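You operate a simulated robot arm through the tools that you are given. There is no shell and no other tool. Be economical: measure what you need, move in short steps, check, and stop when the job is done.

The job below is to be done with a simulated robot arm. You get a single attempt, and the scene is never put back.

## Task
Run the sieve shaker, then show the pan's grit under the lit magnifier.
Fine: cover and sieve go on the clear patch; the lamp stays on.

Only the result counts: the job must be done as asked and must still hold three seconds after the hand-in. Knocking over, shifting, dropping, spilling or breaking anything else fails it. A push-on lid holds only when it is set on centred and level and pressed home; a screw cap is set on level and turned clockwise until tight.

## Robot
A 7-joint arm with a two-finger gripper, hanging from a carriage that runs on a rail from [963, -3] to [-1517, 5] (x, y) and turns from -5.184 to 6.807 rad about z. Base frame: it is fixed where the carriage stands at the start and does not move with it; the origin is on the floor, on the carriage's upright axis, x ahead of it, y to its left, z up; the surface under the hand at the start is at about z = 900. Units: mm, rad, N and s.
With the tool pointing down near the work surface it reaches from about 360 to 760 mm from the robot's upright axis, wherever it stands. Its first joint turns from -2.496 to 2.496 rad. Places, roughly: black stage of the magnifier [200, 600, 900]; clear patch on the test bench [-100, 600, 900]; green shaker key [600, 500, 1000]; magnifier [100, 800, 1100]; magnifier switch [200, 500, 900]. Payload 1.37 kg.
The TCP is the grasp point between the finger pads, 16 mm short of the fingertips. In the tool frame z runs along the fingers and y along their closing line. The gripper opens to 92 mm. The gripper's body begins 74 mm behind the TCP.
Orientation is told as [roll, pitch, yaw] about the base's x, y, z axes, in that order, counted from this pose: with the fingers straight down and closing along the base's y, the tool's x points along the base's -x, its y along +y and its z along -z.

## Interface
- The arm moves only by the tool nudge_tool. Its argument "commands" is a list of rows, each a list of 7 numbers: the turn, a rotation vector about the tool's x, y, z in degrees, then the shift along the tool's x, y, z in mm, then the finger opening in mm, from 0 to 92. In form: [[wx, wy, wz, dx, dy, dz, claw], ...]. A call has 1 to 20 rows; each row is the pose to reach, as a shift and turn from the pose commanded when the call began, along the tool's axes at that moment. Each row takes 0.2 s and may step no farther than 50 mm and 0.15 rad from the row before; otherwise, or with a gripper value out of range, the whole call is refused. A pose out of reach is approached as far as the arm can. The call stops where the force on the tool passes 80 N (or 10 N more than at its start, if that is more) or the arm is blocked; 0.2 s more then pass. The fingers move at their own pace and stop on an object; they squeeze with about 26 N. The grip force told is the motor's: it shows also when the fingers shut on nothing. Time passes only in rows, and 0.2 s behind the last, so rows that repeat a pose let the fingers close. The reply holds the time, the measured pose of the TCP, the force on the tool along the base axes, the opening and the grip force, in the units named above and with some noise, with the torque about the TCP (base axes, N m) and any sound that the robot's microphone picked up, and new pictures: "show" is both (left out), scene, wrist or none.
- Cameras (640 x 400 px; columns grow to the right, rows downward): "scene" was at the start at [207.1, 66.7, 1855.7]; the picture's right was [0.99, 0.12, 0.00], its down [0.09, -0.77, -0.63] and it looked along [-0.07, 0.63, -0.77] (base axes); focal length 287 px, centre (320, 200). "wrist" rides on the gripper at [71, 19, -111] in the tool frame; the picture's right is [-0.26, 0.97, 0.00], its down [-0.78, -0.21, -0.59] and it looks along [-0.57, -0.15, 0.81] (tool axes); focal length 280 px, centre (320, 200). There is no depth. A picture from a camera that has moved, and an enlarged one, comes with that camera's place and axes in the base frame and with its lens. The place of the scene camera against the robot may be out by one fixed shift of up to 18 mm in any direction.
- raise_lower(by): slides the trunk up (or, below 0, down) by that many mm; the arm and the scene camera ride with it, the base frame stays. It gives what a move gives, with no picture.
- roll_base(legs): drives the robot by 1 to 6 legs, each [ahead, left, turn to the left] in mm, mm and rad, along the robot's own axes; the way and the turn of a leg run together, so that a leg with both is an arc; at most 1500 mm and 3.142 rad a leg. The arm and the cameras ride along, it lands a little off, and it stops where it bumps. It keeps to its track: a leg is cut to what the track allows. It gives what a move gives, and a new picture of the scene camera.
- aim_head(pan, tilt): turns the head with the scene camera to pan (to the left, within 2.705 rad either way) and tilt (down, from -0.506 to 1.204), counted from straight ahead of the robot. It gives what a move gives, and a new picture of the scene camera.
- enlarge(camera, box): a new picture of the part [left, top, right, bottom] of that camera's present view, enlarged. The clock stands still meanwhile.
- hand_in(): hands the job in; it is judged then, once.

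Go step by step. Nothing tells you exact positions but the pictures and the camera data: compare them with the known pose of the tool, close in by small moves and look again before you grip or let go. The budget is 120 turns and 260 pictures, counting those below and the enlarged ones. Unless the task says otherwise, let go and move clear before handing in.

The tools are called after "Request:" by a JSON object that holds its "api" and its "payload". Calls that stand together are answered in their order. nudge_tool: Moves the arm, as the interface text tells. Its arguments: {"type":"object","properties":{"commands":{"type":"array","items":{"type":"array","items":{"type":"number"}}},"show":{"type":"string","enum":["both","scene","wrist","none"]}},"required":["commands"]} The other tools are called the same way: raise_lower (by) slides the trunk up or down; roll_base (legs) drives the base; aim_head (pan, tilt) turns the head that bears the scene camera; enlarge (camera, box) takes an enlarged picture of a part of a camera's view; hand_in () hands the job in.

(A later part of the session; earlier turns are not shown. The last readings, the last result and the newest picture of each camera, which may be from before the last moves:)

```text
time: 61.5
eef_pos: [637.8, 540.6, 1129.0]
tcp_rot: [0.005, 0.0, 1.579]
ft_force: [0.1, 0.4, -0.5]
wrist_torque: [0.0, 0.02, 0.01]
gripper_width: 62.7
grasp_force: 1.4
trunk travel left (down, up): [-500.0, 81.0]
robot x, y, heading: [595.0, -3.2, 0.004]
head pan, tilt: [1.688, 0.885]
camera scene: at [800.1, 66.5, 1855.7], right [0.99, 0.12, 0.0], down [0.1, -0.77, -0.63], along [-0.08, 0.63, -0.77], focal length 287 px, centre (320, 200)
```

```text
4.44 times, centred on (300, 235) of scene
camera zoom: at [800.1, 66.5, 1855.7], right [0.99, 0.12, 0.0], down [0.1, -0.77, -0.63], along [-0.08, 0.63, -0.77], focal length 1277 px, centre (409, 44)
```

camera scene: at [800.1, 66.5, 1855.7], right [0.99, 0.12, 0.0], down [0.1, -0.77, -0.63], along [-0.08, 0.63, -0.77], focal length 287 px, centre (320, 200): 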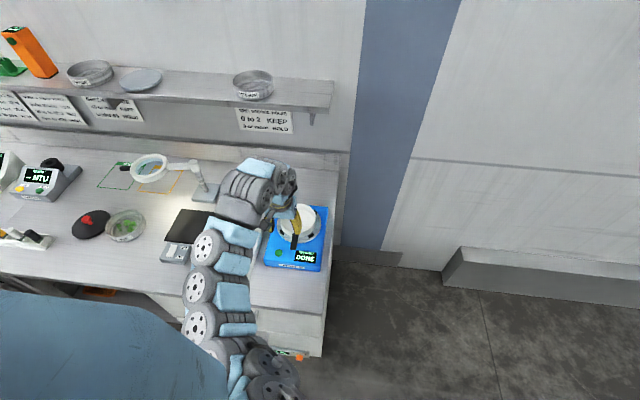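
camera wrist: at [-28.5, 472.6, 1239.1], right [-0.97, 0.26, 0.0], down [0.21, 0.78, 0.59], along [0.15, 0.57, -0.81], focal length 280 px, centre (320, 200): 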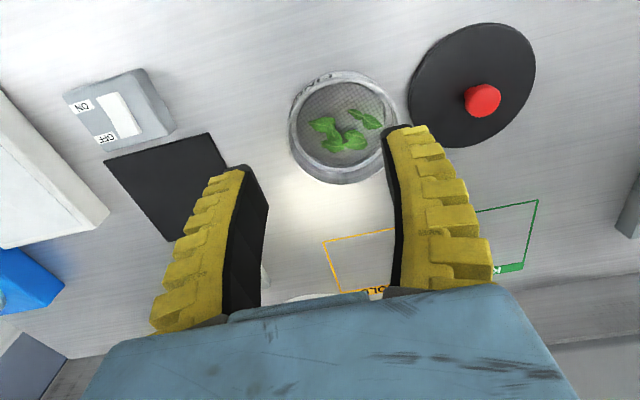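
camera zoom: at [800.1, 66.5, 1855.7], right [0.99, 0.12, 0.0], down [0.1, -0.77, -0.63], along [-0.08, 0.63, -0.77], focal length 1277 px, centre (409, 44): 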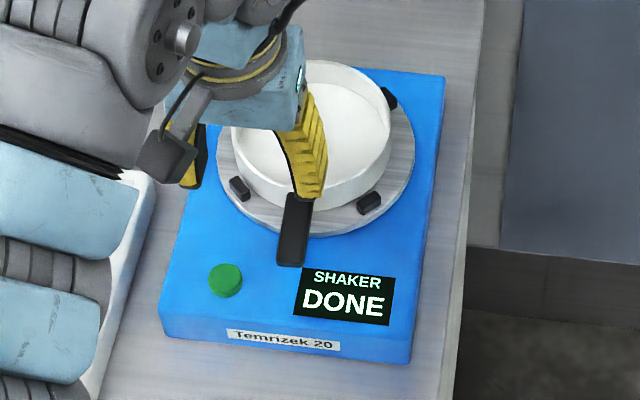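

The handle runs along y at x ≈ 652, y 549–605, top z ≈ 987. I move above it at y ≈ 585, opening 44, and stop at z ≈ 1020 to check.

Request:
{"api": "nudge_tool", "payload": {"commands": [[0, 0, 0, -40, -14, 0, 44], [0, 0, 0, -44, -14, 40, 44], [0, 0, 0, -44, -14, 80, 44], [0, 0, 0, -44, -14, 109, 44], [0, 0, 0, -44, -14, 109, 44]]}}

Request:
{"api": "enlarge", "payload": {"camera": "wrist", "box": [200, 50, 440, 200]}}

Request:
{"api": "enlarge", "payload": {"camera": "scene", "box": [255, 190, 345, 280]}}

```text
time: 62.7
eef_pos: [651.6, 585.5, 1019.7]
tcp_rot: [0.006, -0.001, 1.578]
ft_force: [0.1, 0.3, 0.7]
wrist_torque: [-0.01, 0.0, -0.01]
gripper_width: 47.2
grasp_force: 2.4
trunk travel left (down, up): [-500.0, 81.0]
robot x, y, heading: [594.6, -1.4, 0.007]
head pan, tilt: [1.688, 0.885]
camera scene: at [800.1, 66.5, 1855.8], right [0.99, 0.12, 0.0], down [0.1, -0.77, -0.63], along [-0.08, 0.63, -0.77], focal length 287 px, centre (320, 200)
camera wrist: at [633.0, 515.0, 1130.1], right [-0.97, 0.25, 0.0], down [0.21, 0.78, 0.59], along [0.15, 0.57, -0.81], focal length 280 px, centre (320, 200)
```

scene: 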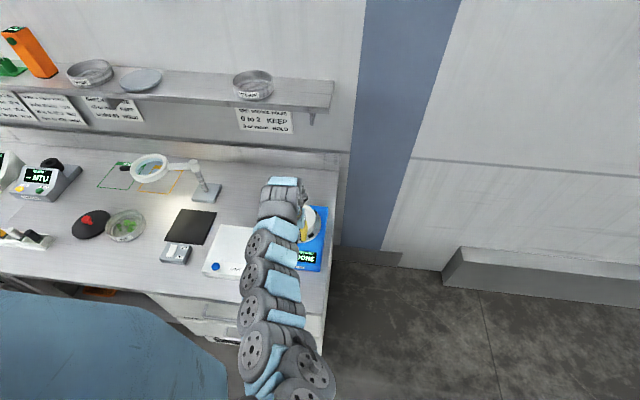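
wrist: 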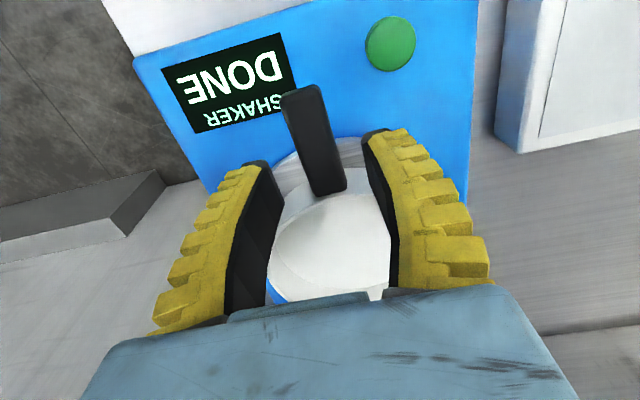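

```text
2.67 times, centred on (320, 125) of wrist
camera zoom: at [633.0, 515.0, 1130.1], right [-0.97, 0.25, 0.0], down [0.21, 0.78, 0.59], along [0.15, 0.57, -0.81], focal length 748 px, centre (320, 400)
```

zoom: 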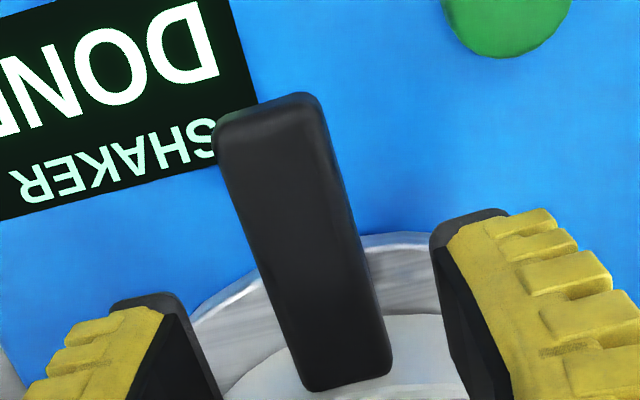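

```text
4.44 times, centred on (300, 235) of scene
camera zoom: at [800.1, 66.5, 1855.8], right [0.99, 0.12, 0.0], down [0.1, -0.77, -0.63], along [-0.08, 0.63, -0.77], focal length 1277 px, centre (409, 44)
```

zoom: 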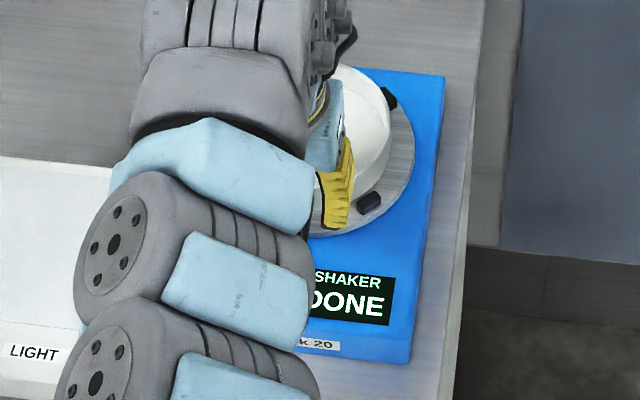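

The handle is centred between the fingers. I descend to TCP z ≈ 983 and close.

Request:
{"api": "nudge_tool", "payload": {"commands": [[0, 0, 0, 0, -1, 15, 44], [0, 0, 0, 0, -1, 28, 44], [0, 0, 0, 0, -1, 36, 44], [0, 0, 0, 0, -1, 36, 30], [0, 0, 0, 0, -1, 36, 12], [0, 0, 0, 0, -1, 36, 5], [0, 0, 0, 0, -1, 36, 5], [0, 0, 0, 0, -1, 36, 5]], "show": "wrist"}}

Request:
{"api": "enlarge", "payload": {"camera": "wrist", "box": [200, 50, 440, 200]}}

```text
time: 64.5
eef_pos: [652.7, 585.4, 983.4]
tcp_rot: [0.005, -0.001, 1.58]
ft_force: [-0.9, -0.1, 1.1]
wrist_torque: [0.01, 0.07, 0.08]
gripper_width: 16.5
grasp_force: 26.0
trunk travel left (down, up): [-500.0, 81.0]
robot x, y, heading: [596.4, -0.8, 0.005]
head pan, tilt: [1.688, 0.885]
camera wrist: at [634.1, 515.0, 1093.6], right [-0.97, 0.25, 0.0], down [0.21, 0.78, 0.59], along [0.15, 0.57, -0.81], focal length 280 px, centre (320, 200)
```

wrist: 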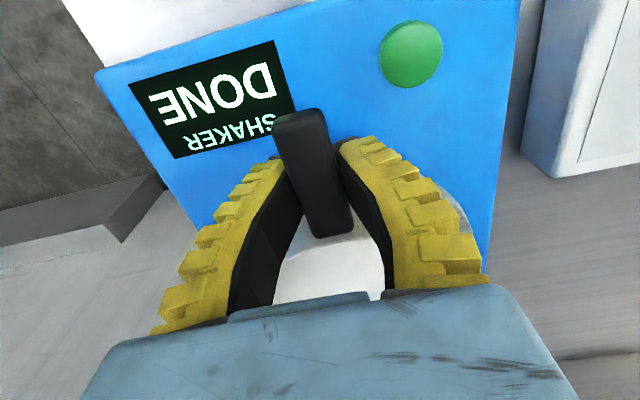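

```text
2.67 times, centred on (320, 125) of wrist
camera zoom: at [634.1, 515.0, 1093.6], right [-0.97, 0.25, 0.0], down [0.21, 0.78, 0.59], along [0.15, 0.57, -0.81], focal length 748 px, centre (320, 400)
```

zoom: 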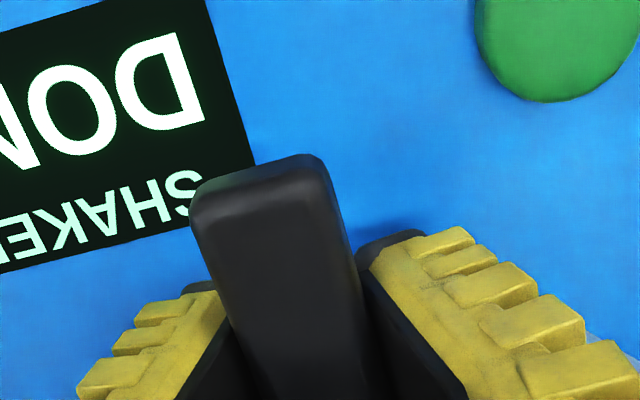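

Handle gripped (16.5 mm). I lift the pan slowly a short way and check for sag.

Request:
{"api": "nudge_tool", "payload": {"commands": [[0, 0, 0, 0, 0, -3, 5], [0, 0, 0, 0, 0, -8, 5], [0, 0, 0, 0, 0, -15, 5], [0, 0, 0, 0, 0, -25, 5], [0, 0, 0, 0, 0, -25, 5]]}}

Request:
{"api": "enlarge", "payload": {"camera": "scene", "box": [255, 190, 345, 280]}}

```text
time: 65.7
eef_pos: [652.2, 585.4, 1008.0]
tcp_rot: [0.005, 0.0, 1.58]
ft_force: [0.4, 0.6, -0.2]
wrist_torque: [0.0, 0.03, -0.02]
gripper_width: 8.6
grasp_force: 4.4
trunk travel left (down, up): [-500.0, 81.0]
robot x, y, heading: [593.2, -5.5, 0.004]
head pan, tilt: [1.688, 0.885]
camera scene: at [800.1, 66.5, 1855.7], right [0.99, 0.12, 0.0], down [0.1, -0.77, -0.63], along [-0.08, 0.63, -0.77], focal length 287 px, centre (320, 200)
camera wrist: at [634.0, 514.8, 1119.4], right [-0.97, 0.25, 0.0], down [0.21, 0.78, 0.59], along [0.15, 0.57, -0.81], focal length 280 px, centre (320, 200)
```

scene: 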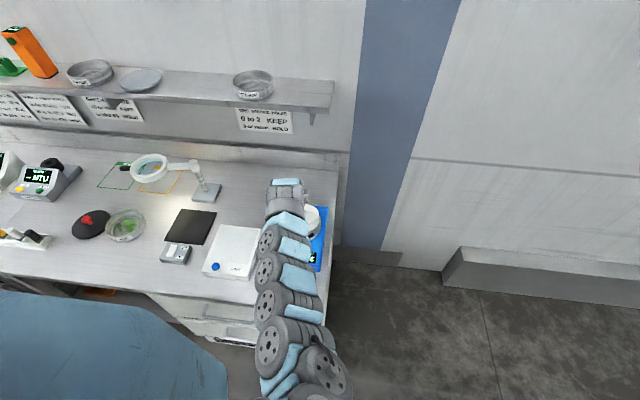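
wrist: 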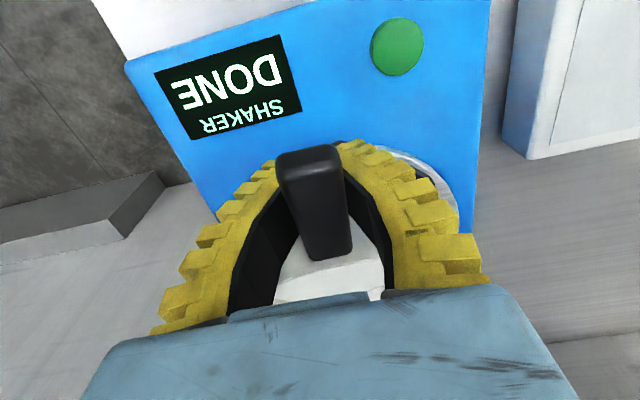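

```text
4.44 times, centred on (300, 235) of scene
camera zoom: at [800.1, 66.5, 1855.7], right [0.99, 0.12, 0.0], down [0.1, -0.77, -0.63], along [-0.08, 0.63, -0.77], focal length 1277 px, centre (409, 44)
```

zoom: 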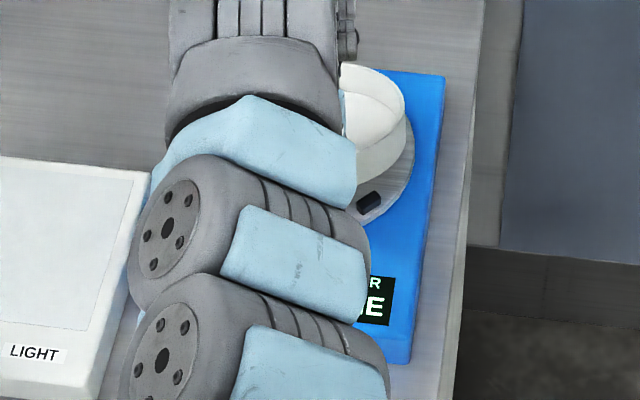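

The fingers slipped off the handle's sides (opening 8.6 mm) and the pan seems to be tilting. I lower straight back down at once without opening.

Request:
{"api": "nudge_tool", "payload": {"commands": [[0, 0, 0, 0, 0, 8, 5], [0, 0, 0, 0, 0, 16, 5], [0, 0, 0, 0, 0, 22, 5], [0, 0, 0, 0, 0, 24, 5]]}}

Request:
{"api": "enlarge", "payload": {"camera": "wrist", "box": [200, 50, 440, 200]}}

Request:
{"api": "enlarge", "payload": {"camera": "scene", "box": [255, 190, 345, 280]}}

```text
time: 66.7
eef_pos: [651.4, 584.5, 983.6]
tcp_rot: [0.003, -0.002, 1.582]
ft_force: [0.1, -0.4, -0.3]
wrist_torque: [0.01, 0.01, 0.0]
gripper_width: 5.8
grasp_force: 12.3
trunk travel left (down, up): [-500.0, 81.0]
robot x, y, heading: [592.0, 0.8, 0.008]
head pan, tilt: [1.688, 0.885]
camera scene: at [800.1, 66.5, 1855.7], right [0.99, 0.12, 0.0], down [0.1, -0.77, -0.63], along [-0.08, 0.63, -0.77], focal length 287 px, centre (320, 200)
camera wrist: at [633.2, 514.7, 1094.7], right [-0.97, 0.25, 0.0], down [0.21, 0.78, 0.59], along [0.15, 0.57, -0.81], focal length 280 px, centre (320, 200)
```

scene: 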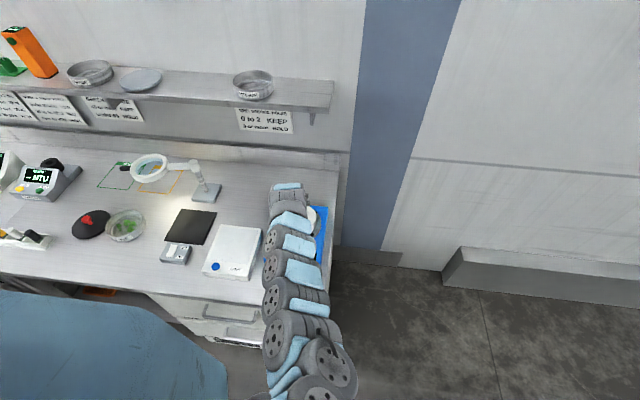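
wrist: 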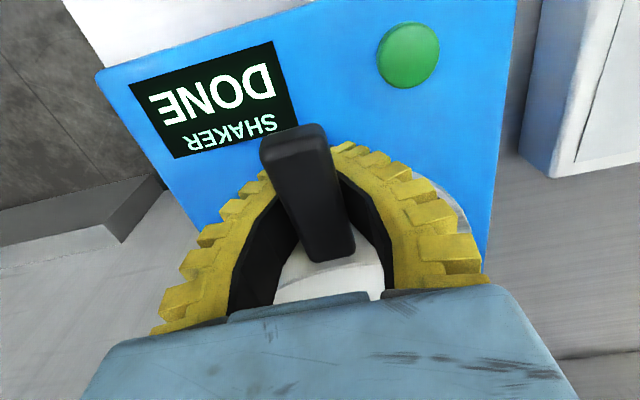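

```text
2.67 times, centred on (320, 125) of wrist
camera zoom: at [633.2, 514.7, 1094.7], right [-0.97, 0.25, 0.0], down [0.21, 0.78, 0.59], along [0.15, 0.57, -0.81], focal length 748 px, centre (320, 400)
```

zoom: 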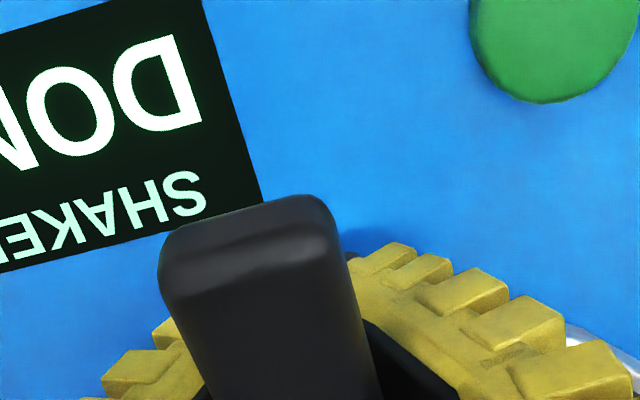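

```text
4.44 times, centred on (300, 235) of scene
camera zoom: at [800.1, 66.5, 1855.7], right [0.99, 0.12, 0.0], down [0.1, -0.77, -0.63], along [-0.08, 0.63, -0.77], focal length 1277 px, centre (409, 44)
```

zoom: 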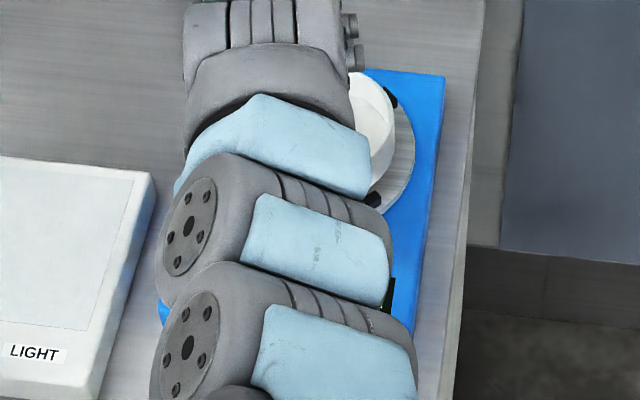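

The pan sagged about the grip so its handle end rose and rode up between the fingers. I lower a few mm more, then open in tiny steps so it settles softly.

Request:
{"api": "nudge_tool", "payload": {"commands": [[0, 0, 0, 0, 0, 3, 5], [0, 0, 0, 0, 0, 6, 5], [0, 0, 0, 0, 0, 8, 5]], "show": "wrist"}}

Request:
{"api": "enlarge", "payload": {"camera": "wrist", "box": [200, 80, 440, 300]}}

```text
time: 67.5
eef_pos: [652.6, 585.6, 976.4]
tcp_rot: [0.005, 0.002, 1.577]
ft_force: [-0.5, 0.0, -0.2]
wrist_torque: [-0.02, 0.0, 0.03]
gripper_width: 9.7
grasp_force: 3.2
trunk travel left (down, up): [-500.0, 81.0]
robot x, y, heading: [592.3, -4.5, 0.009]
head pan, tilt: [1.688, 0.885]
camera wrist: at [634.1, 515.0, 1087.0], right [-0.97, 0.25, 0.0], down [0.21, 0.78, 0.59], along [0.15, 0.57, -0.81], focal length 280 px, centre (320, 200)
```

wrist: 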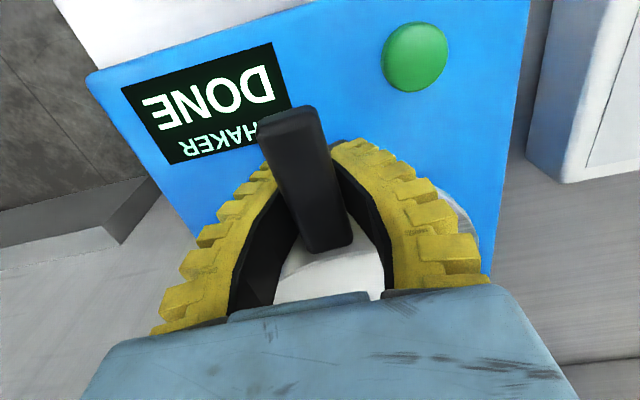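

```text
1.82 times, centred on (320, 190) of wrist
camera zoom: at [634.1, 515.0, 1087.0], right [-0.97, 0.25, 0.0], down [0.21, 0.78, 0.59], along [0.15, 0.57, -0.81], focal length 510 px, centre (320, 218)
```

zoom: 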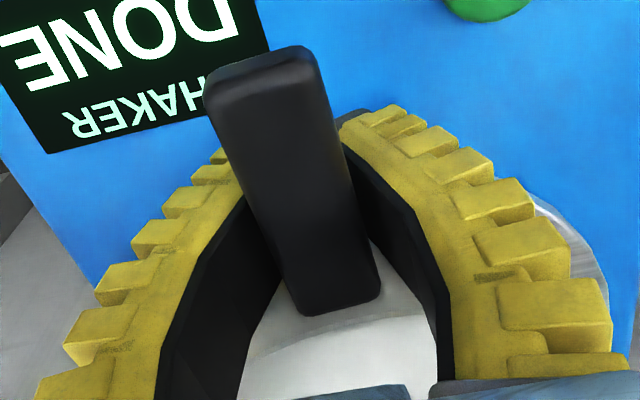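

The pan handle is nearly back down; I open in 2–3 mm steps to let it settle.

Request:
{"api": "nudge_tool", "payload": {"commands": [[0, 0, 0, 0, 0, 0, 8], [0, 0, 0, 0, 0, 0, 10], [0, 0, 0, 0, 0, 0, 12], [0, 0, 0, 0, 0, 0, 14], [0, 0, 0, 0, 0, 0, 16], [0, 0, 0, 0, 0, 0, 18], [0, 0, 0, 0, 0, 0, 20], [0, 0, 0, 0, 0, 0, 22], [0, 0, 0, 0, 0, 0, 25], [0, 0, 0, 0, 0, 0, 30], [0, 0, 0, 0, 0, 0, 44], [0, 0, 0, 0, 0, 0, 44]], "show": "wrist"}}

Request:
{"api": "enlarge", "payload": {"camera": "scene", "box": [255, 190, 345, 280]}}

```text
time: 70.1
eef_pos: [650.9, 585.4, 977.2]
tcp_rot: [0.004, 0.001, 1.58]
ft_force: [-0.3, -0.4, 0.5]
wrist_torque: [0.0, 0.03, -0.01]
gripper_width: 47.2
grasp_force: 2.6
trunk travel left (down, up): [-500.0, 81.0]
robot x, y, heading: [592.0, -1.1, 0.006]
head pan, tilt: [1.688, 0.885]
camera wrist: at [634.0, 515.1, 1087.2], right [-0.97, 0.25, 0.0], down [0.21, 0.78, 0.59], along [0.15, 0.57, -0.81], focal length 280 px, centre (320, 200)
```

wrist: 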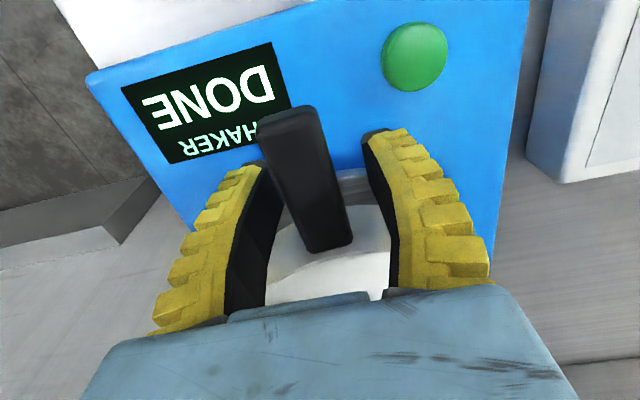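

```text
4.44 times, centred on (300, 235) of scene
camera zoom: at [800.1, 66.5, 1855.7], right [0.99, 0.12, 0.0], down [0.1, -0.77, -0.63], along [-0.08, 0.63, -0.77], focal length 1277 px, centre (409, 44)
```

zoom: 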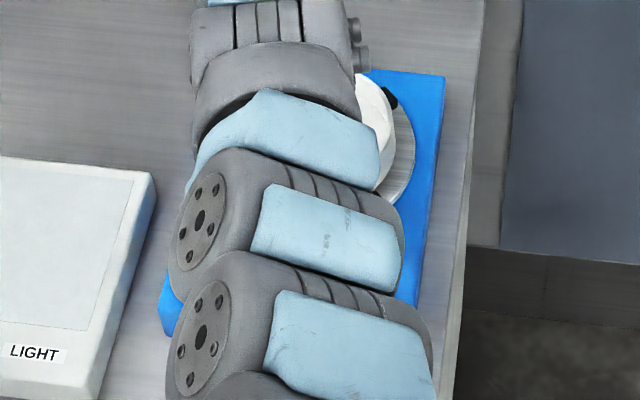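

The pan seems back in its seat, barely moved. I rise and inspect it.

Request:
{"api": "nudge_tool", "payload": {"commands": [[0, 0, 0, 0, 0, -20, 60], [0, 0, 0, 20, 0, -60, 60], [0, 0, 0, 50, 0, -100, 60], [0, 0, 0, 80, 0, -120, 60], [0, 0, 0, 80, 0, -120, 60]]}}

Request:
{"api": "enlarge", "payload": {"camera": "wrist", "box": [160, 0, 480, 200]}}

Request:
{"api": "enlarge", "payload": {"camera": "scene", "box": [255, 190, 345, 280]}}

```text
time: 71.5
eef_pos: [621.5, 517.3, 1027.0]
tcp_rot: [0.056, 0.072, 1.58]
ft_force: [-0.6, -1.6, 0.5]
wrist_torque: [0.09, -0.01, -0.01]
gripper_width: 62.5
grasp_force: 1.7
out of reach, approached as far as the arm can: row 3, 4, 5
trunk travel left (down, up): [-500.0, 81.0]
robot x, y, heading: [594.1, -5.7, 0.008]
head pan, tilt: [1.688, 0.885]
stopped in row 5: the arm was blocked; the commanded pose is now the measured one
camera scene: at [799.9, 66.2, 1855.5], right [0.99, 0.12, 0.0], down [0.1, -0.77, -0.63], along [-0.08, 0.63, -0.77], focal length 287 px, centre (320, 200)
camera wrist: at [609.3, 455.1, 1143.0], right [-0.97, 0.26, 0.03], down [0.24, 0.82, 0.52], along [0.1, 0.51, -0.85], focal length 280 px, centre (320, 200)
```

scene: 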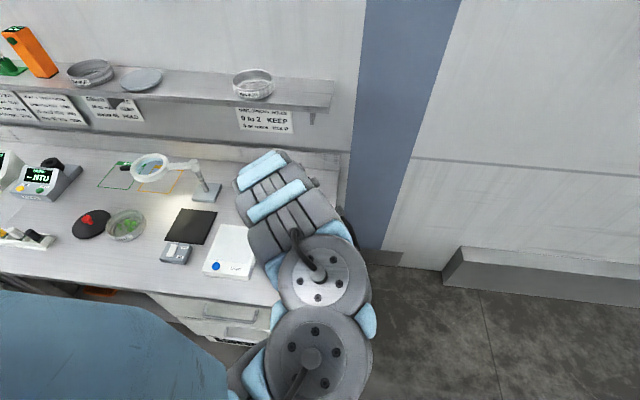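
wrist: 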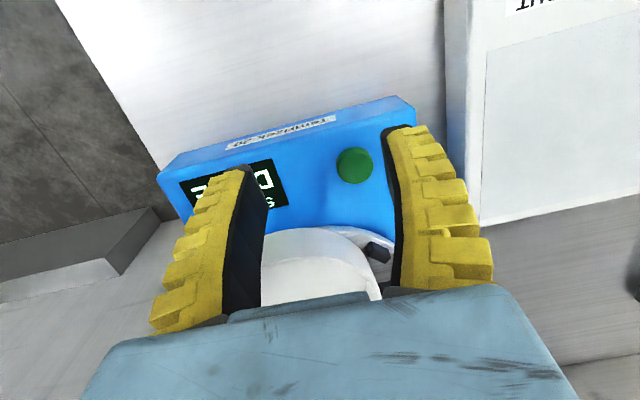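

```text
2.00 times, centred on (320, 100) of wrist
camera zoom: at [609.3, 455.1, 1143.0], right [-0.97, 0.26, 0.03], down [0.24, 0.82, 0.52], along [0.1, 0.51, -0.85], focal length 561 px, centre (320, 400)
```

zoom: 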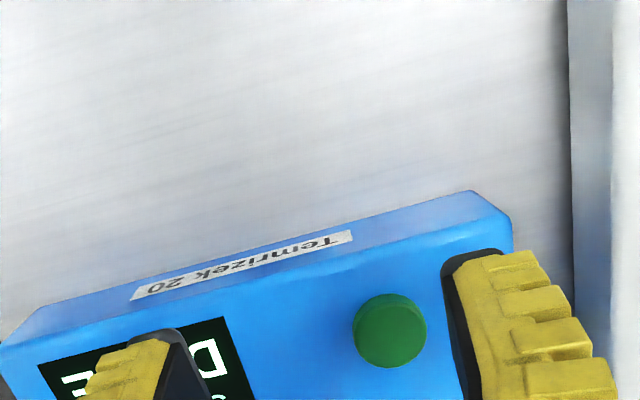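

```text
4.44 times, centred on (300, 235) of scene
camera zoom: at [799.9, 66.2, 1855.5], right [0.99, 0.12, 0.0], down [0.1, -0.77, -0.63], along [-0.08, 0.63, -0.77], focal length 1277 px, centre (409, 44)
```

zoom: 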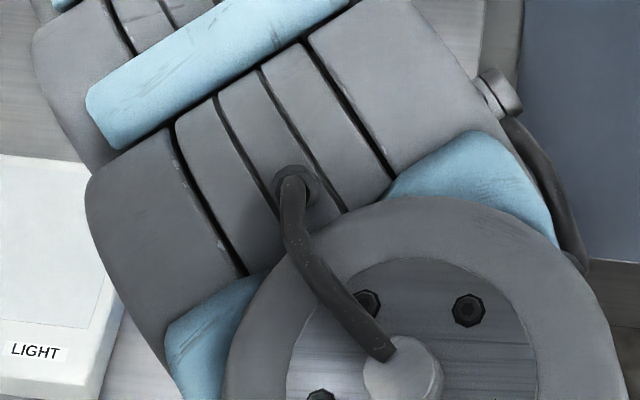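

The arm folded too close to its column and stopped, slightly tilted; I need to see whether the handle is still where it was before moving.

Request:
{"api": "enlarge", "payload": {"camera": "wrist", "box": [160, 140, 420, 310]}}

```text
2.35 times, centred on (290, 225) of wrist
camera zoom: at [609.3, 455.1, 1143.0], right [-0.97, 0.26, 0.03], down [0.24, 0.82, 0.52], along [0.1, 0.51, -0.85], focal length 660 px, centre (391, 141)
```

zoom: 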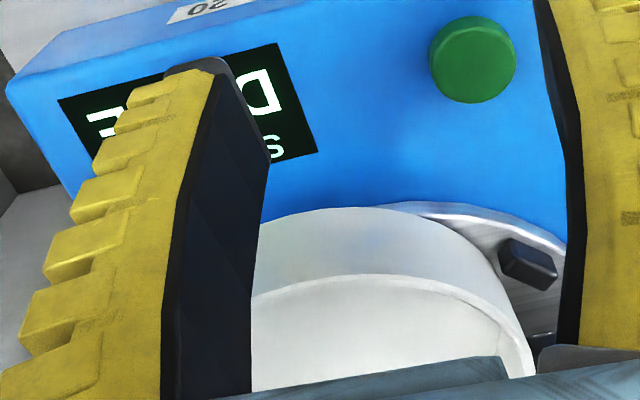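

The handle is no longer at the front; the pan must have been turned while the arm folded. I rise straight up carefully, levelling the hand, then look.

Request:
{"api": "nudge_tool", "payload": {"commands": [[0, 0, 0, 0, 1, -20, 60], [0, 0, 0, 0, 2, -45, 60], [1, -1.4, 0, -4, 4, -70, 60], [2.2, -2.8, 0, -10, 5, -90, 60], [3.2, -4.1, 0, -16, 5, -100, 60], [3.2, -4.1, 0, -18, 5, -100, 60]]}}

Request:
{"api": "enlarge", "payload": {"camera": "wrist", "box": [120, 60, 440, 310]}}

Request:
{"api": "enlarge", "payload": {"camera": "scene", "box": [255, 190, 345, 280]}}

```text
time: 72.9
eef_pos: [617.5, 584.4, 1107.1]
tcp_rot: [-0.002, 0.003, 1.576]
ft_force: [0.4, 0.0, 0.5]
wrist_torque: [-0.01, -0.02, 0.02]
gripper_width: 62.5
grasp_force: 1.8
out of reach, approached as far as the arm can: row 2, 3, 4, 5, 6
trunk travel left (down, up): [-500.0, 81.0]
robot x, y, heading: [592.1, -2.7, 0.009]
head pan, tilt: [1.688, 0.885]
camera scene: at [800.1, 66.5, 1855.7], right [0.99, 0.12, 0.0], down [0.1, -0.77, -0.63], along [-0.08, 0.63, -0.77], focal length 287 px, centre (320, 200)
camera wrist: at [598.5, 513.1, 1216.9], right [-0.97, 0.26, 0.0], down [0.21, 0.78, 0.59], along [0.15, 0.57, -0.81], focal length 280 px, centre (320, 200)
```

scene: 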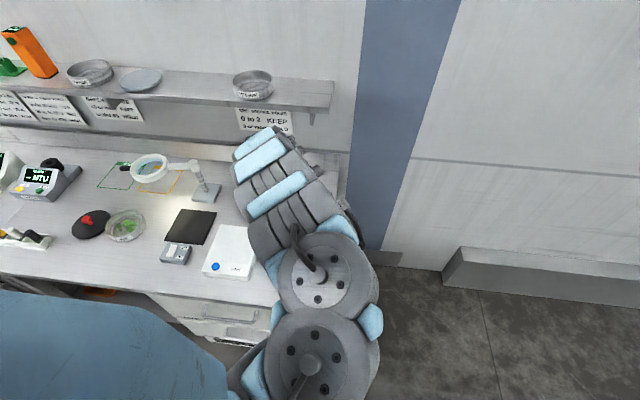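
wrist: 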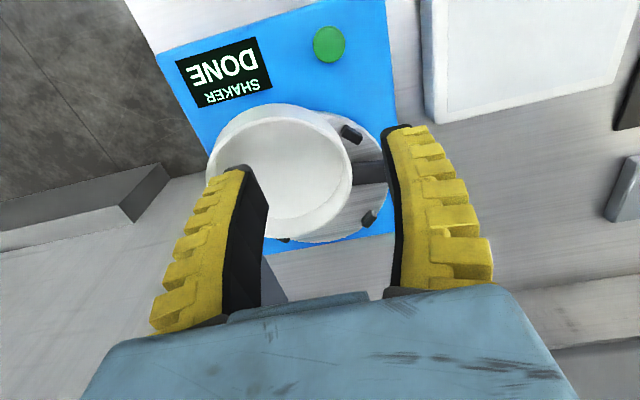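

```text
1.60 times, centred on (280, 185) of wrist
camera zoom: at [598.5, 513.1, 1216.9], right [-0.97, 0.26, 0.0], down [0.21, 0.78, 0.59], along [0.15, 0.57, -0.81], focal length 449 px, centre (384, 224)
```

zoom: 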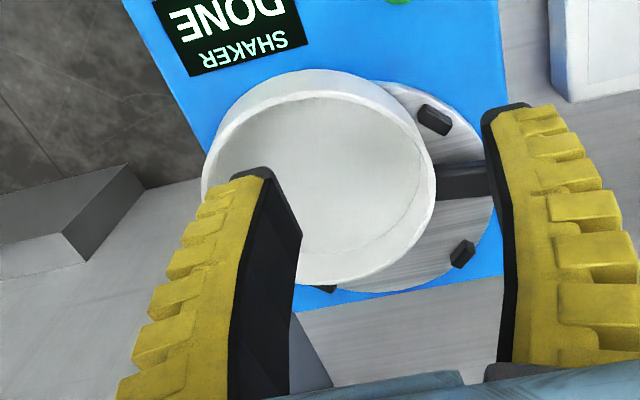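

```text
4.44 times, centred on (300, 235) of scene
camera zoom: at [800.1, 66.5, 1855.7], right [0.99, 0.12, 0.0], down [0.1, -0.77, -0.63], along [-0.08, 0.63, -0.77], focal length 1277 px, centre (409, 44)
```

zoom: 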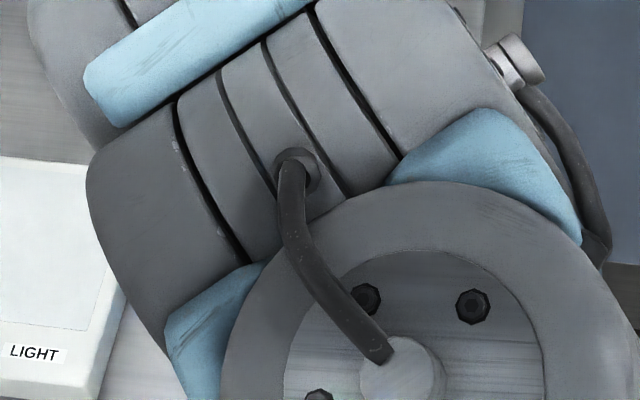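

The pan is still upright on the shaker but turned: its handle now points toward −x and it sits off-centre at about (666, 637). I roll left to clear the view and inspect it.

Request:
{"api": "roll_base", "payload": {"legs": [[-230, 0, 0]]}}

Request:
{"api": "enlarge", "payload": {"camera": "scene", "box": [330, 190, 450, 290]}}

Request:
{"api": "enlarge", "payload": {"camera": "wrist", "box": [0, 0, 320, 250]}}

```text
time: 74.7
eef_pos: [387.4, 584.0, 1106.3]
tcp_rot: [-0.002, 0.001, 1.577]
ft_force: [-0.4, 0.4, 0.6]
wrist_torque: [-0.03, -0.01, 0.0]
gripper_width: 62.1
grasp_force: 2.0
trunk travel left (down, up): [-500.0, 81.0]
robot x, y, heading: [364.4, 1.3, 0.007]
head pan, tilt: [1.688, 0.885]
camera scene: at [568.8, 67.1, 1855.7], right [0.99, 0.12, 0.0], down [0.1, -0.77, -0.63], along [-0.08, 0.63, -0.77], focal length 287 px, centre (320, 200)
```

scene: 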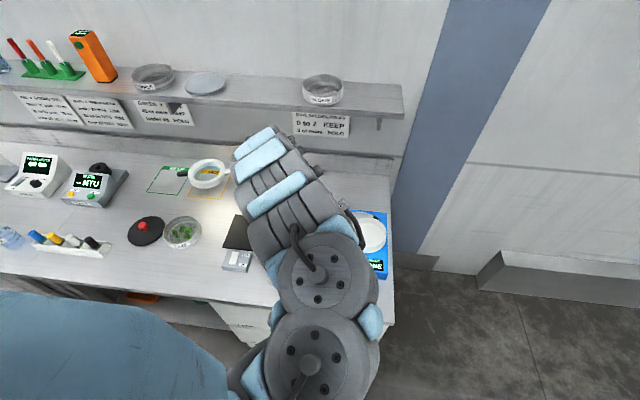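

```text
4.00 times, centred on (390, 240) of scene
camera zoom: at [568.8, 67.1, 1855.7], right [0.99, 0.12, 0.0], down [0.1, -0.77, -0.63], along [-0.08, 0.63, -0.77], focal length 1150 px, centre (40, 40)
```

zoom: 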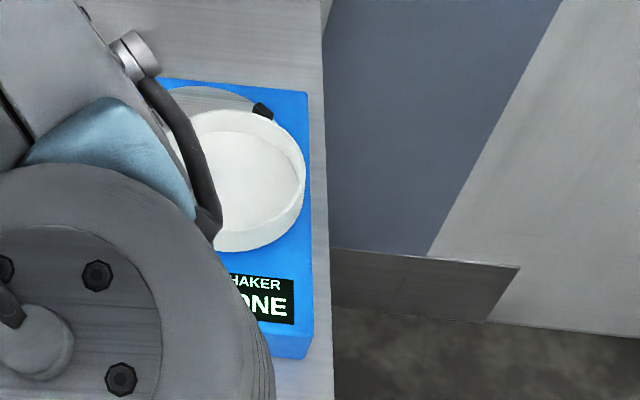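

```text
1.60 times, centred on (160, 125) of wrist
camera zoom: at [367.7, 513.7, 1216.7], right [-0.97, 0.26, 0.0], down [0.21, 0.78, 0.59], along [0.15, 0.57, -0.81], focal length 449 px, centre (576, 320)
```

zoom: 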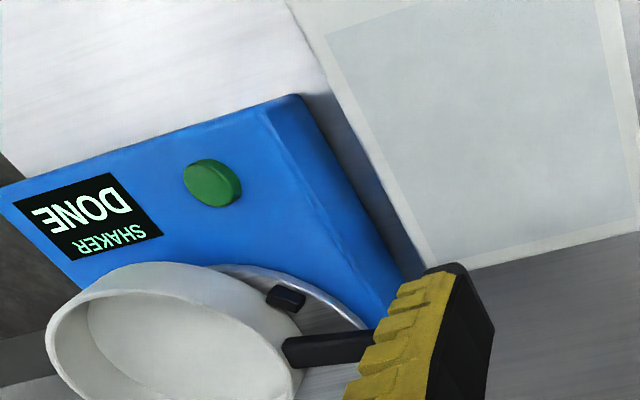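

The pan sits nearly level and nothing seems spilled on the shaker. The handle grip is too weak against sag, so I will grip the pan's rim like the sieve; first I turn the hand back.

Request:
{"api": "nudge_tool", "payload": {"commands": [[0, 0, 8, 0, 0, 0, 40], [0, 0, 16, 0, 0, 0, 40], [0, 0, 24, 0, 0, 0, 40], [0, 0, 32, 0, 0, 0, 40], [0, 0, 40, 0, 0, 0, 40], [0, 0, 48, 0, 0, 0, 40], [0, 0, 56, 0, 0, 0, 40], [0, 0, 64, 0, 0, 0, 40], [0, 0, 72, 0, 0, 0, 40], [0, 0, 80, 0, 0, 0, 40], [0, 0, 88, 0, 0, 0, 40], [0, 0, 90, 0, 0, 0, 40], [0, 0, 90, 0, 0, 0, 40]]}}

Request:
{"api": "enlarge", "payload": {"camera": "wrist", "box": [180, 100, 460, 330]}}

```text
time: 77.5
eef_pos: [385.1, 585.3, 1106.5]
tcp_rot: [-0.002, -0.002, 0.002]
ft_force: [-0.4, 1.1, 0.1]
wrist_torque: [0.03, 0.02, 0.03]
gripper_width: 43.1
grasp_force: 2.5
trunk travel left (down, up): [-500.0, 81.0]
robot x, y, heading: [362.1, 4.5, 0.005]
head pan, tilt: [1.688, 0.885]
camera scene: at [568.8, 67.1, 1855.7], right [0.99, 0.12, 0.0], down [0.1, -0.77, -0.63], along [-0.08, 0.63, -0.77], focal length 287 px, centre (320, 200)
camera wrist: at [315.3, 603.9, 1216.5], right [0.26, 0.97, 0.0], down [0.78, -0.21, 0.59], along [0.57, -0.15, -0.81], focal length 280 px, centre (320, 200)
```

scene: 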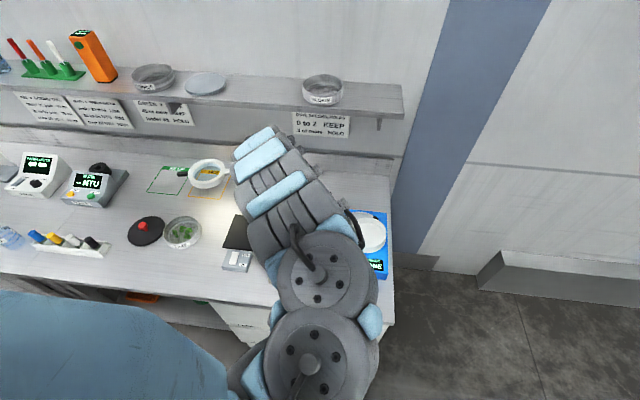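
wrist: 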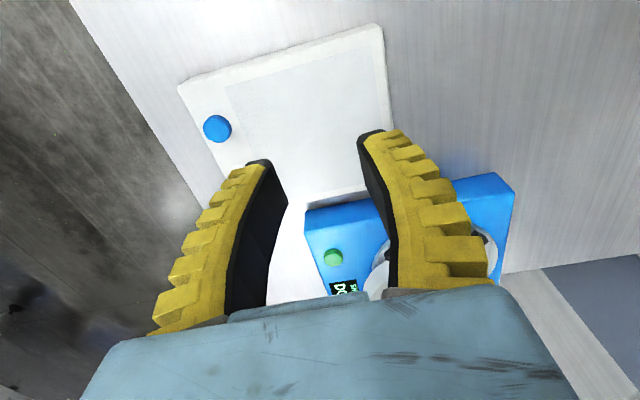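

```text
1.74 times, centred on (320, 215) of wrist
camera zoom: at [315.3, 603.9, 1216.5], right [0.26, 0.97, 0.0], down [0.78, -0.21, 0.59], along [0.57, -0.15, -0.81], focal length 488 px, centre (320, 174)
```

zoom: 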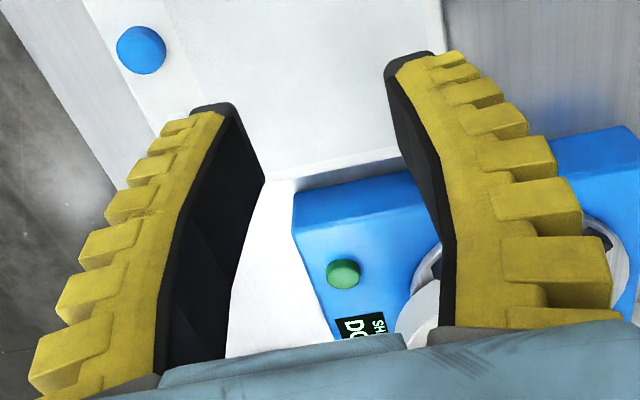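

Turned back. I roll 200 mm ahead so the wrist camera sees the pan from the side.

Request:
{"api": "roll_base", "payload": {"legs": [[195, 0, 0]]}}

Request:
{"api": "enlarge", "payload": {"camera": "wrist", "box": [200, 0, 520, 250]}}

```text
time: 79.0
eef_pos: [580.2, 584.8, 1106.1]
tcp_rot: [-0.002, -0.003, 0.005]
ft_force: [0.1, -1.0, 0.1]
wrist_torque: [-0.01, 0.01, 0.02]
gripper_width: 43.4
grasp_force: 2.4
trunk travel left (down, up): [-500.0, 81.0]
robot x, y, heading: [554.8, -1.8, 0.005]
head pan, tilt: [1.688, 0.885]
camera scene: at [761.6, 66.1, 1855.7], right [0.99, 0.12, 0.0], down [0.09, -0.77, -0.63], along [-0.08, 0.63, -0.77], focal length 287 px, centre (320, 200)
```

scene: 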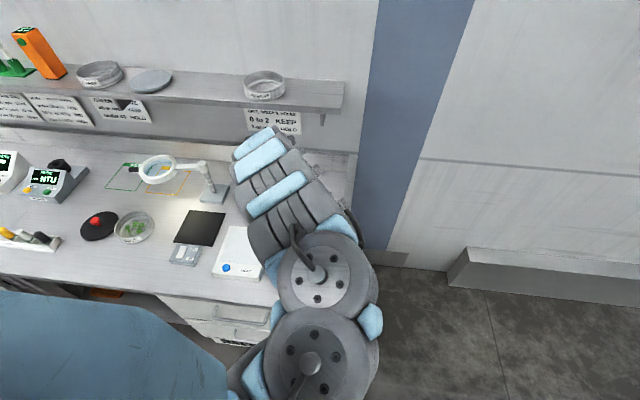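

```text
1.60 times, centred on (360, 125) of wrist
camera zoom: at [508.9, 603.3, 1216.5], right [0.26, 0.97, 0.0], down [0.78, -0.21, 0.59], along [0.57, -0.15, -0.81], focal length 449 px, centre (256, 320)
```

zoom: 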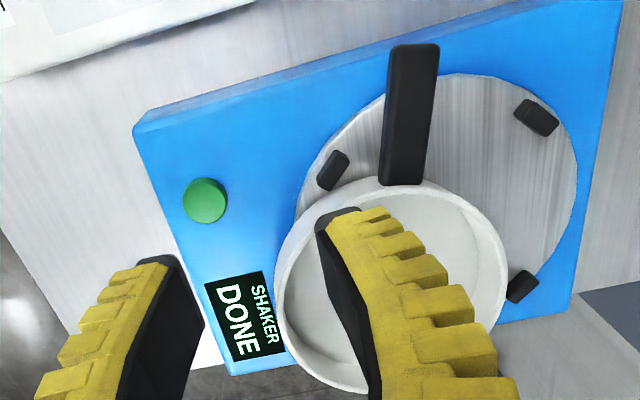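

The pan has slid to the front right of the plate and seems to rest on one lug, slightly raised there; handle points to −x. I hover over its front rim point at about (667, 578).

Request:
{"api": "nudge_tool", "payload": {"commands": [[0, 0, 0, -40, -3, 0, 34], [0, 0, 0, -87, -6, 0, 34], [0, 0, 0, -87, -6, 30, 34], [0, 0, 0, -87, -6, 61, 34], [0, 0, 0, -87, -6, 61, 34]], "show": "wrist"}}

Request:
{"api": "enlarge", "payload": {"camera": "wrist", "box": [200, 0, 520, 200]}}

```text
time: 80.2
eef_pos: [665.6, 576.9, 1045.5]
tcp_rot: [-0.005, -0.002, 0.005]
ft_force: [0.1, -0.6, 0.5]
wrist_torque: [0.0, -0.03, 0.01]
gripper_width: 37.4
grasp_force: 2.9
out of reach, approached as far as the arm can: row 1, 2
trunk travel left (down, up): [-500.0, 81.0]
robot x, y, heading: [555.9, -5.8, 0.007]
head pan, tilt: [1.688, 0.885]
camera wrist: at [595.9, 596.4, 1155.8], right [0.26, 0.97, 0.0], down [0.78, -0.21, 0.59], along [0.57, -0.15, -0.81], focal length 280 px, centre (320, 200)
```

wrist: 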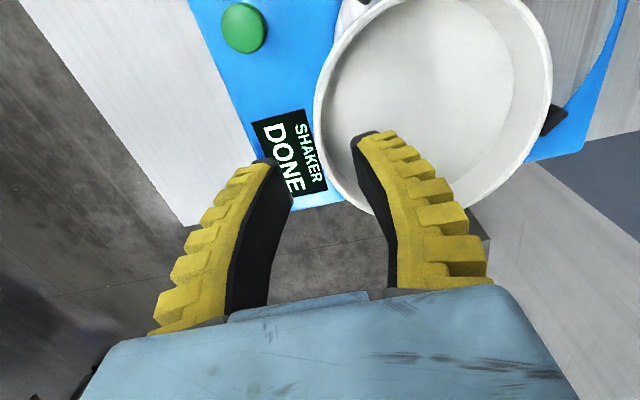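

```text
2.00 times, centred on (360, 100) of wrist
camera zoom: at [595.9, 596.4, 1155.8], right [0.26, 0.97, 0.0], down [0.78, -0.21, 0.59], along [0.57, -0.15, -0.81], focal length 561 px, centre (240, 400)
```

zoom: 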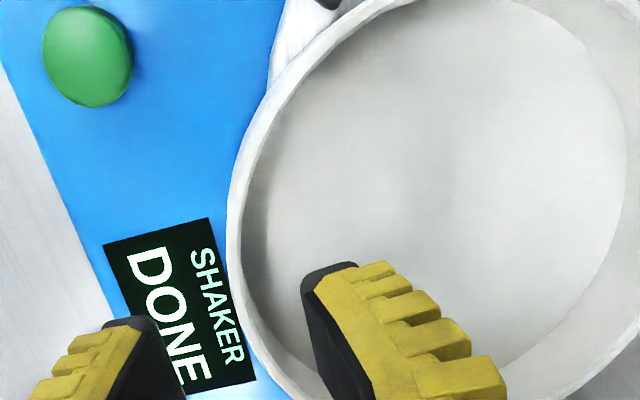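

Before gripping I look closely at the pan floor for the grit.

Request:
{"api": "enlarge", "payload": {"camera": "wrist", "box": [310, 0, 470, 100]}}

Request:
{"api": "enlarge", "payload": {"camera": "wrist", "box": [420, 0, 580, 100]}}

Request:
{"api": "enlarge", "payload": {"camera": "wrist", "box": [400, 90, 560, 190]}}

```text
4.00 times, centred on (390, 50) of wrist
camera zoom: at [595.9, 596.4, 1155.8], right [0.26, 0.97, 0.0], down [0.78, -0.21, 0.59], along [0.57, -0.15, -0.81], focal length 1122 px, centre (40, 800)
```

zoom: 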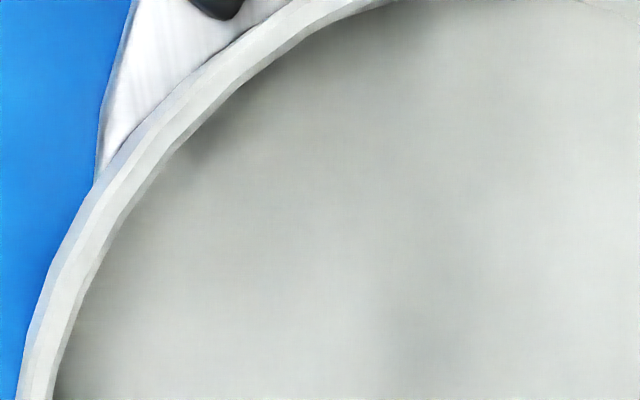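

```text
4.00 times, centred on (500, 50) of wrist
camera zoom: at [595.9, 596.4, 1155.8], right [0.26, 0.97, 0.0], down [0.78, -0.21, 0.59], along [0.57, -0.15, -0.81], focal length 1122 px, centre (-400, 800)
```

zoom: 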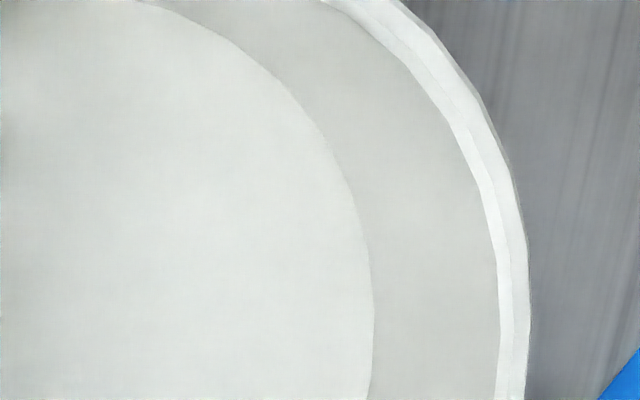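

```text
4.00 times, centred on (480, 140) of wrist
camera zoom: at [595.9, 596.4, 1155.8], right [0.26, 0.97, 0.0], down [0.78, -0.21, 0.59], along [0.57, -0.15, -0.81], focal length 1122 px, centre (-320, 440)
```

zoom: 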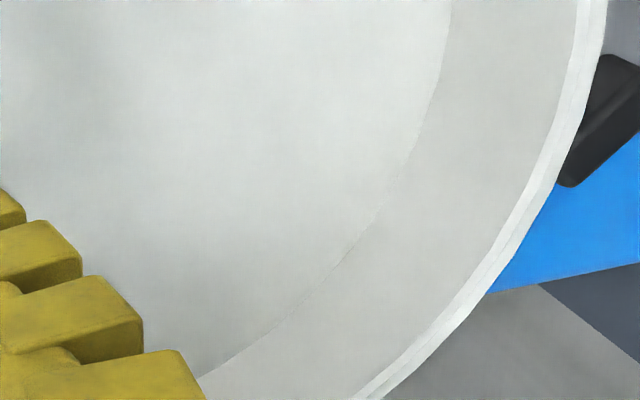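

The floor looks plain, as the grit presumably shows only under the magnifier. The front wall lies at y ≈ 576–581; I descend astride it and close.

Request:
{"api": "nudge_tool", "payload": {"commands": [[0, 0, 0, -1, 2, 15, 32], [0, 0, 0, -1, 2, 30, 32], [0, 0, 0, -1, 2, 40, 32], [0, 0, 0, -1, 2, 46, 32], [0, 0, 0, -1, 2, 46, 32]], "show": "wrist"}}

Request:
{"api": "enlarge", "payload": {"camera": "wrist", "box": [200, 50, 440, 200]}}

```text
time: 81.4
eef_pos: [668.3, 580.9, 998.7]
tcp_rot: [-0.002, -0.003, 0.003]
ft_force: [0.2, -0.8, -0.1]
wrist_torque: [0.01, 0.0, 0.03]
gripper_width: 35.8
grasp_force: 2.4
trunk travel left (down, up): [-500.0, 81.0]
robot x, y, heading: [553.0, -2.5, 0.006]
head pan, tilt: [1.688, 0.885]
camera wrist: at [597.5, 599.9, 1109.5], right [0.26, 0.97, 0.0], down [0.78, -0.21, 0.59], along [0.57, -0.15, -0.81], focal length 280 px, centre (320, 200)
```

wrist: 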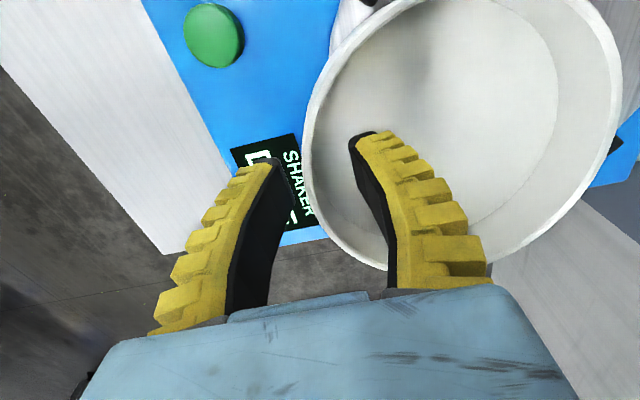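

```text
2.67 times, centred on (320, 125) of wrist
camera zoom: at [597.5, 599.9, 1109.5], right [0.26, 0.97, 0.0], down [0.78, -0.21, 0.59], along [0.57, -0.15, -0.81], focal length 748 px, centre (320, 400)
```

zoom: 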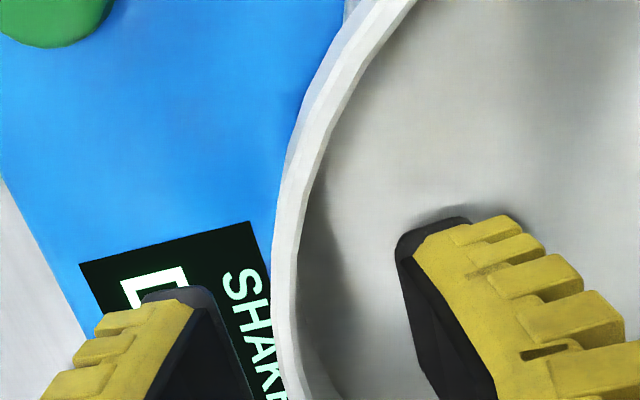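

The wall sits between the fingers. I close firmly.

Request:
{"api": "nudge_tool", "payload": {"commands": [[0, 0, 0, 0, 0, 0, 15], [0, 0, 0, 0, 0, 0, 5], [0, 0, 0, 0, 0, 0, 0], [0, 0, 0, 0, 0, 0, 0], [0, 0, 0, 0, 0, 0, 0]], "show": "wrist"}}

```text
time: 82.6
eef_pos: [669.3, 581.2, 1000.1]
tcp_rot: [-0.001, -0.002, 0.005]
ft_force: [4.4, 2.3, -0.8]
wrist_torque: [0.05, -0.12, -0.36]
gripper_width: 5.6
grasp_force: 26.5
trunk travel left (down, up): [-500.0, 81.0]
robot x, y, heading: [554.9, -4.5, 0.006]
head pan, tilt: [1.688, 0.885]
camera wrist: at [598.4, 600.3, 1109.8], right [0.26, 0.97, 0.0], down [0.78, -0.21, 0.59], along [0.57, -0.15, -0.81], focal length 280 px, centre (320, 200)
```

wrist: 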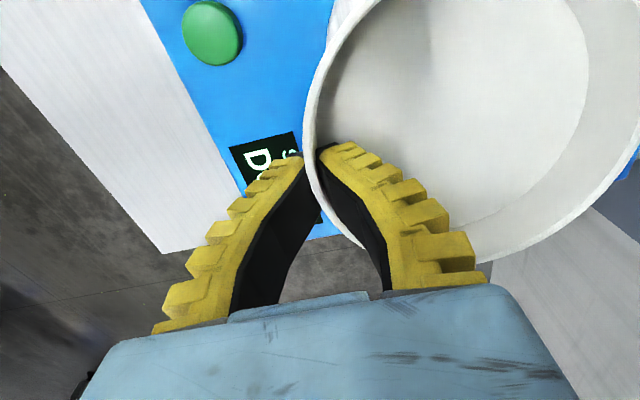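

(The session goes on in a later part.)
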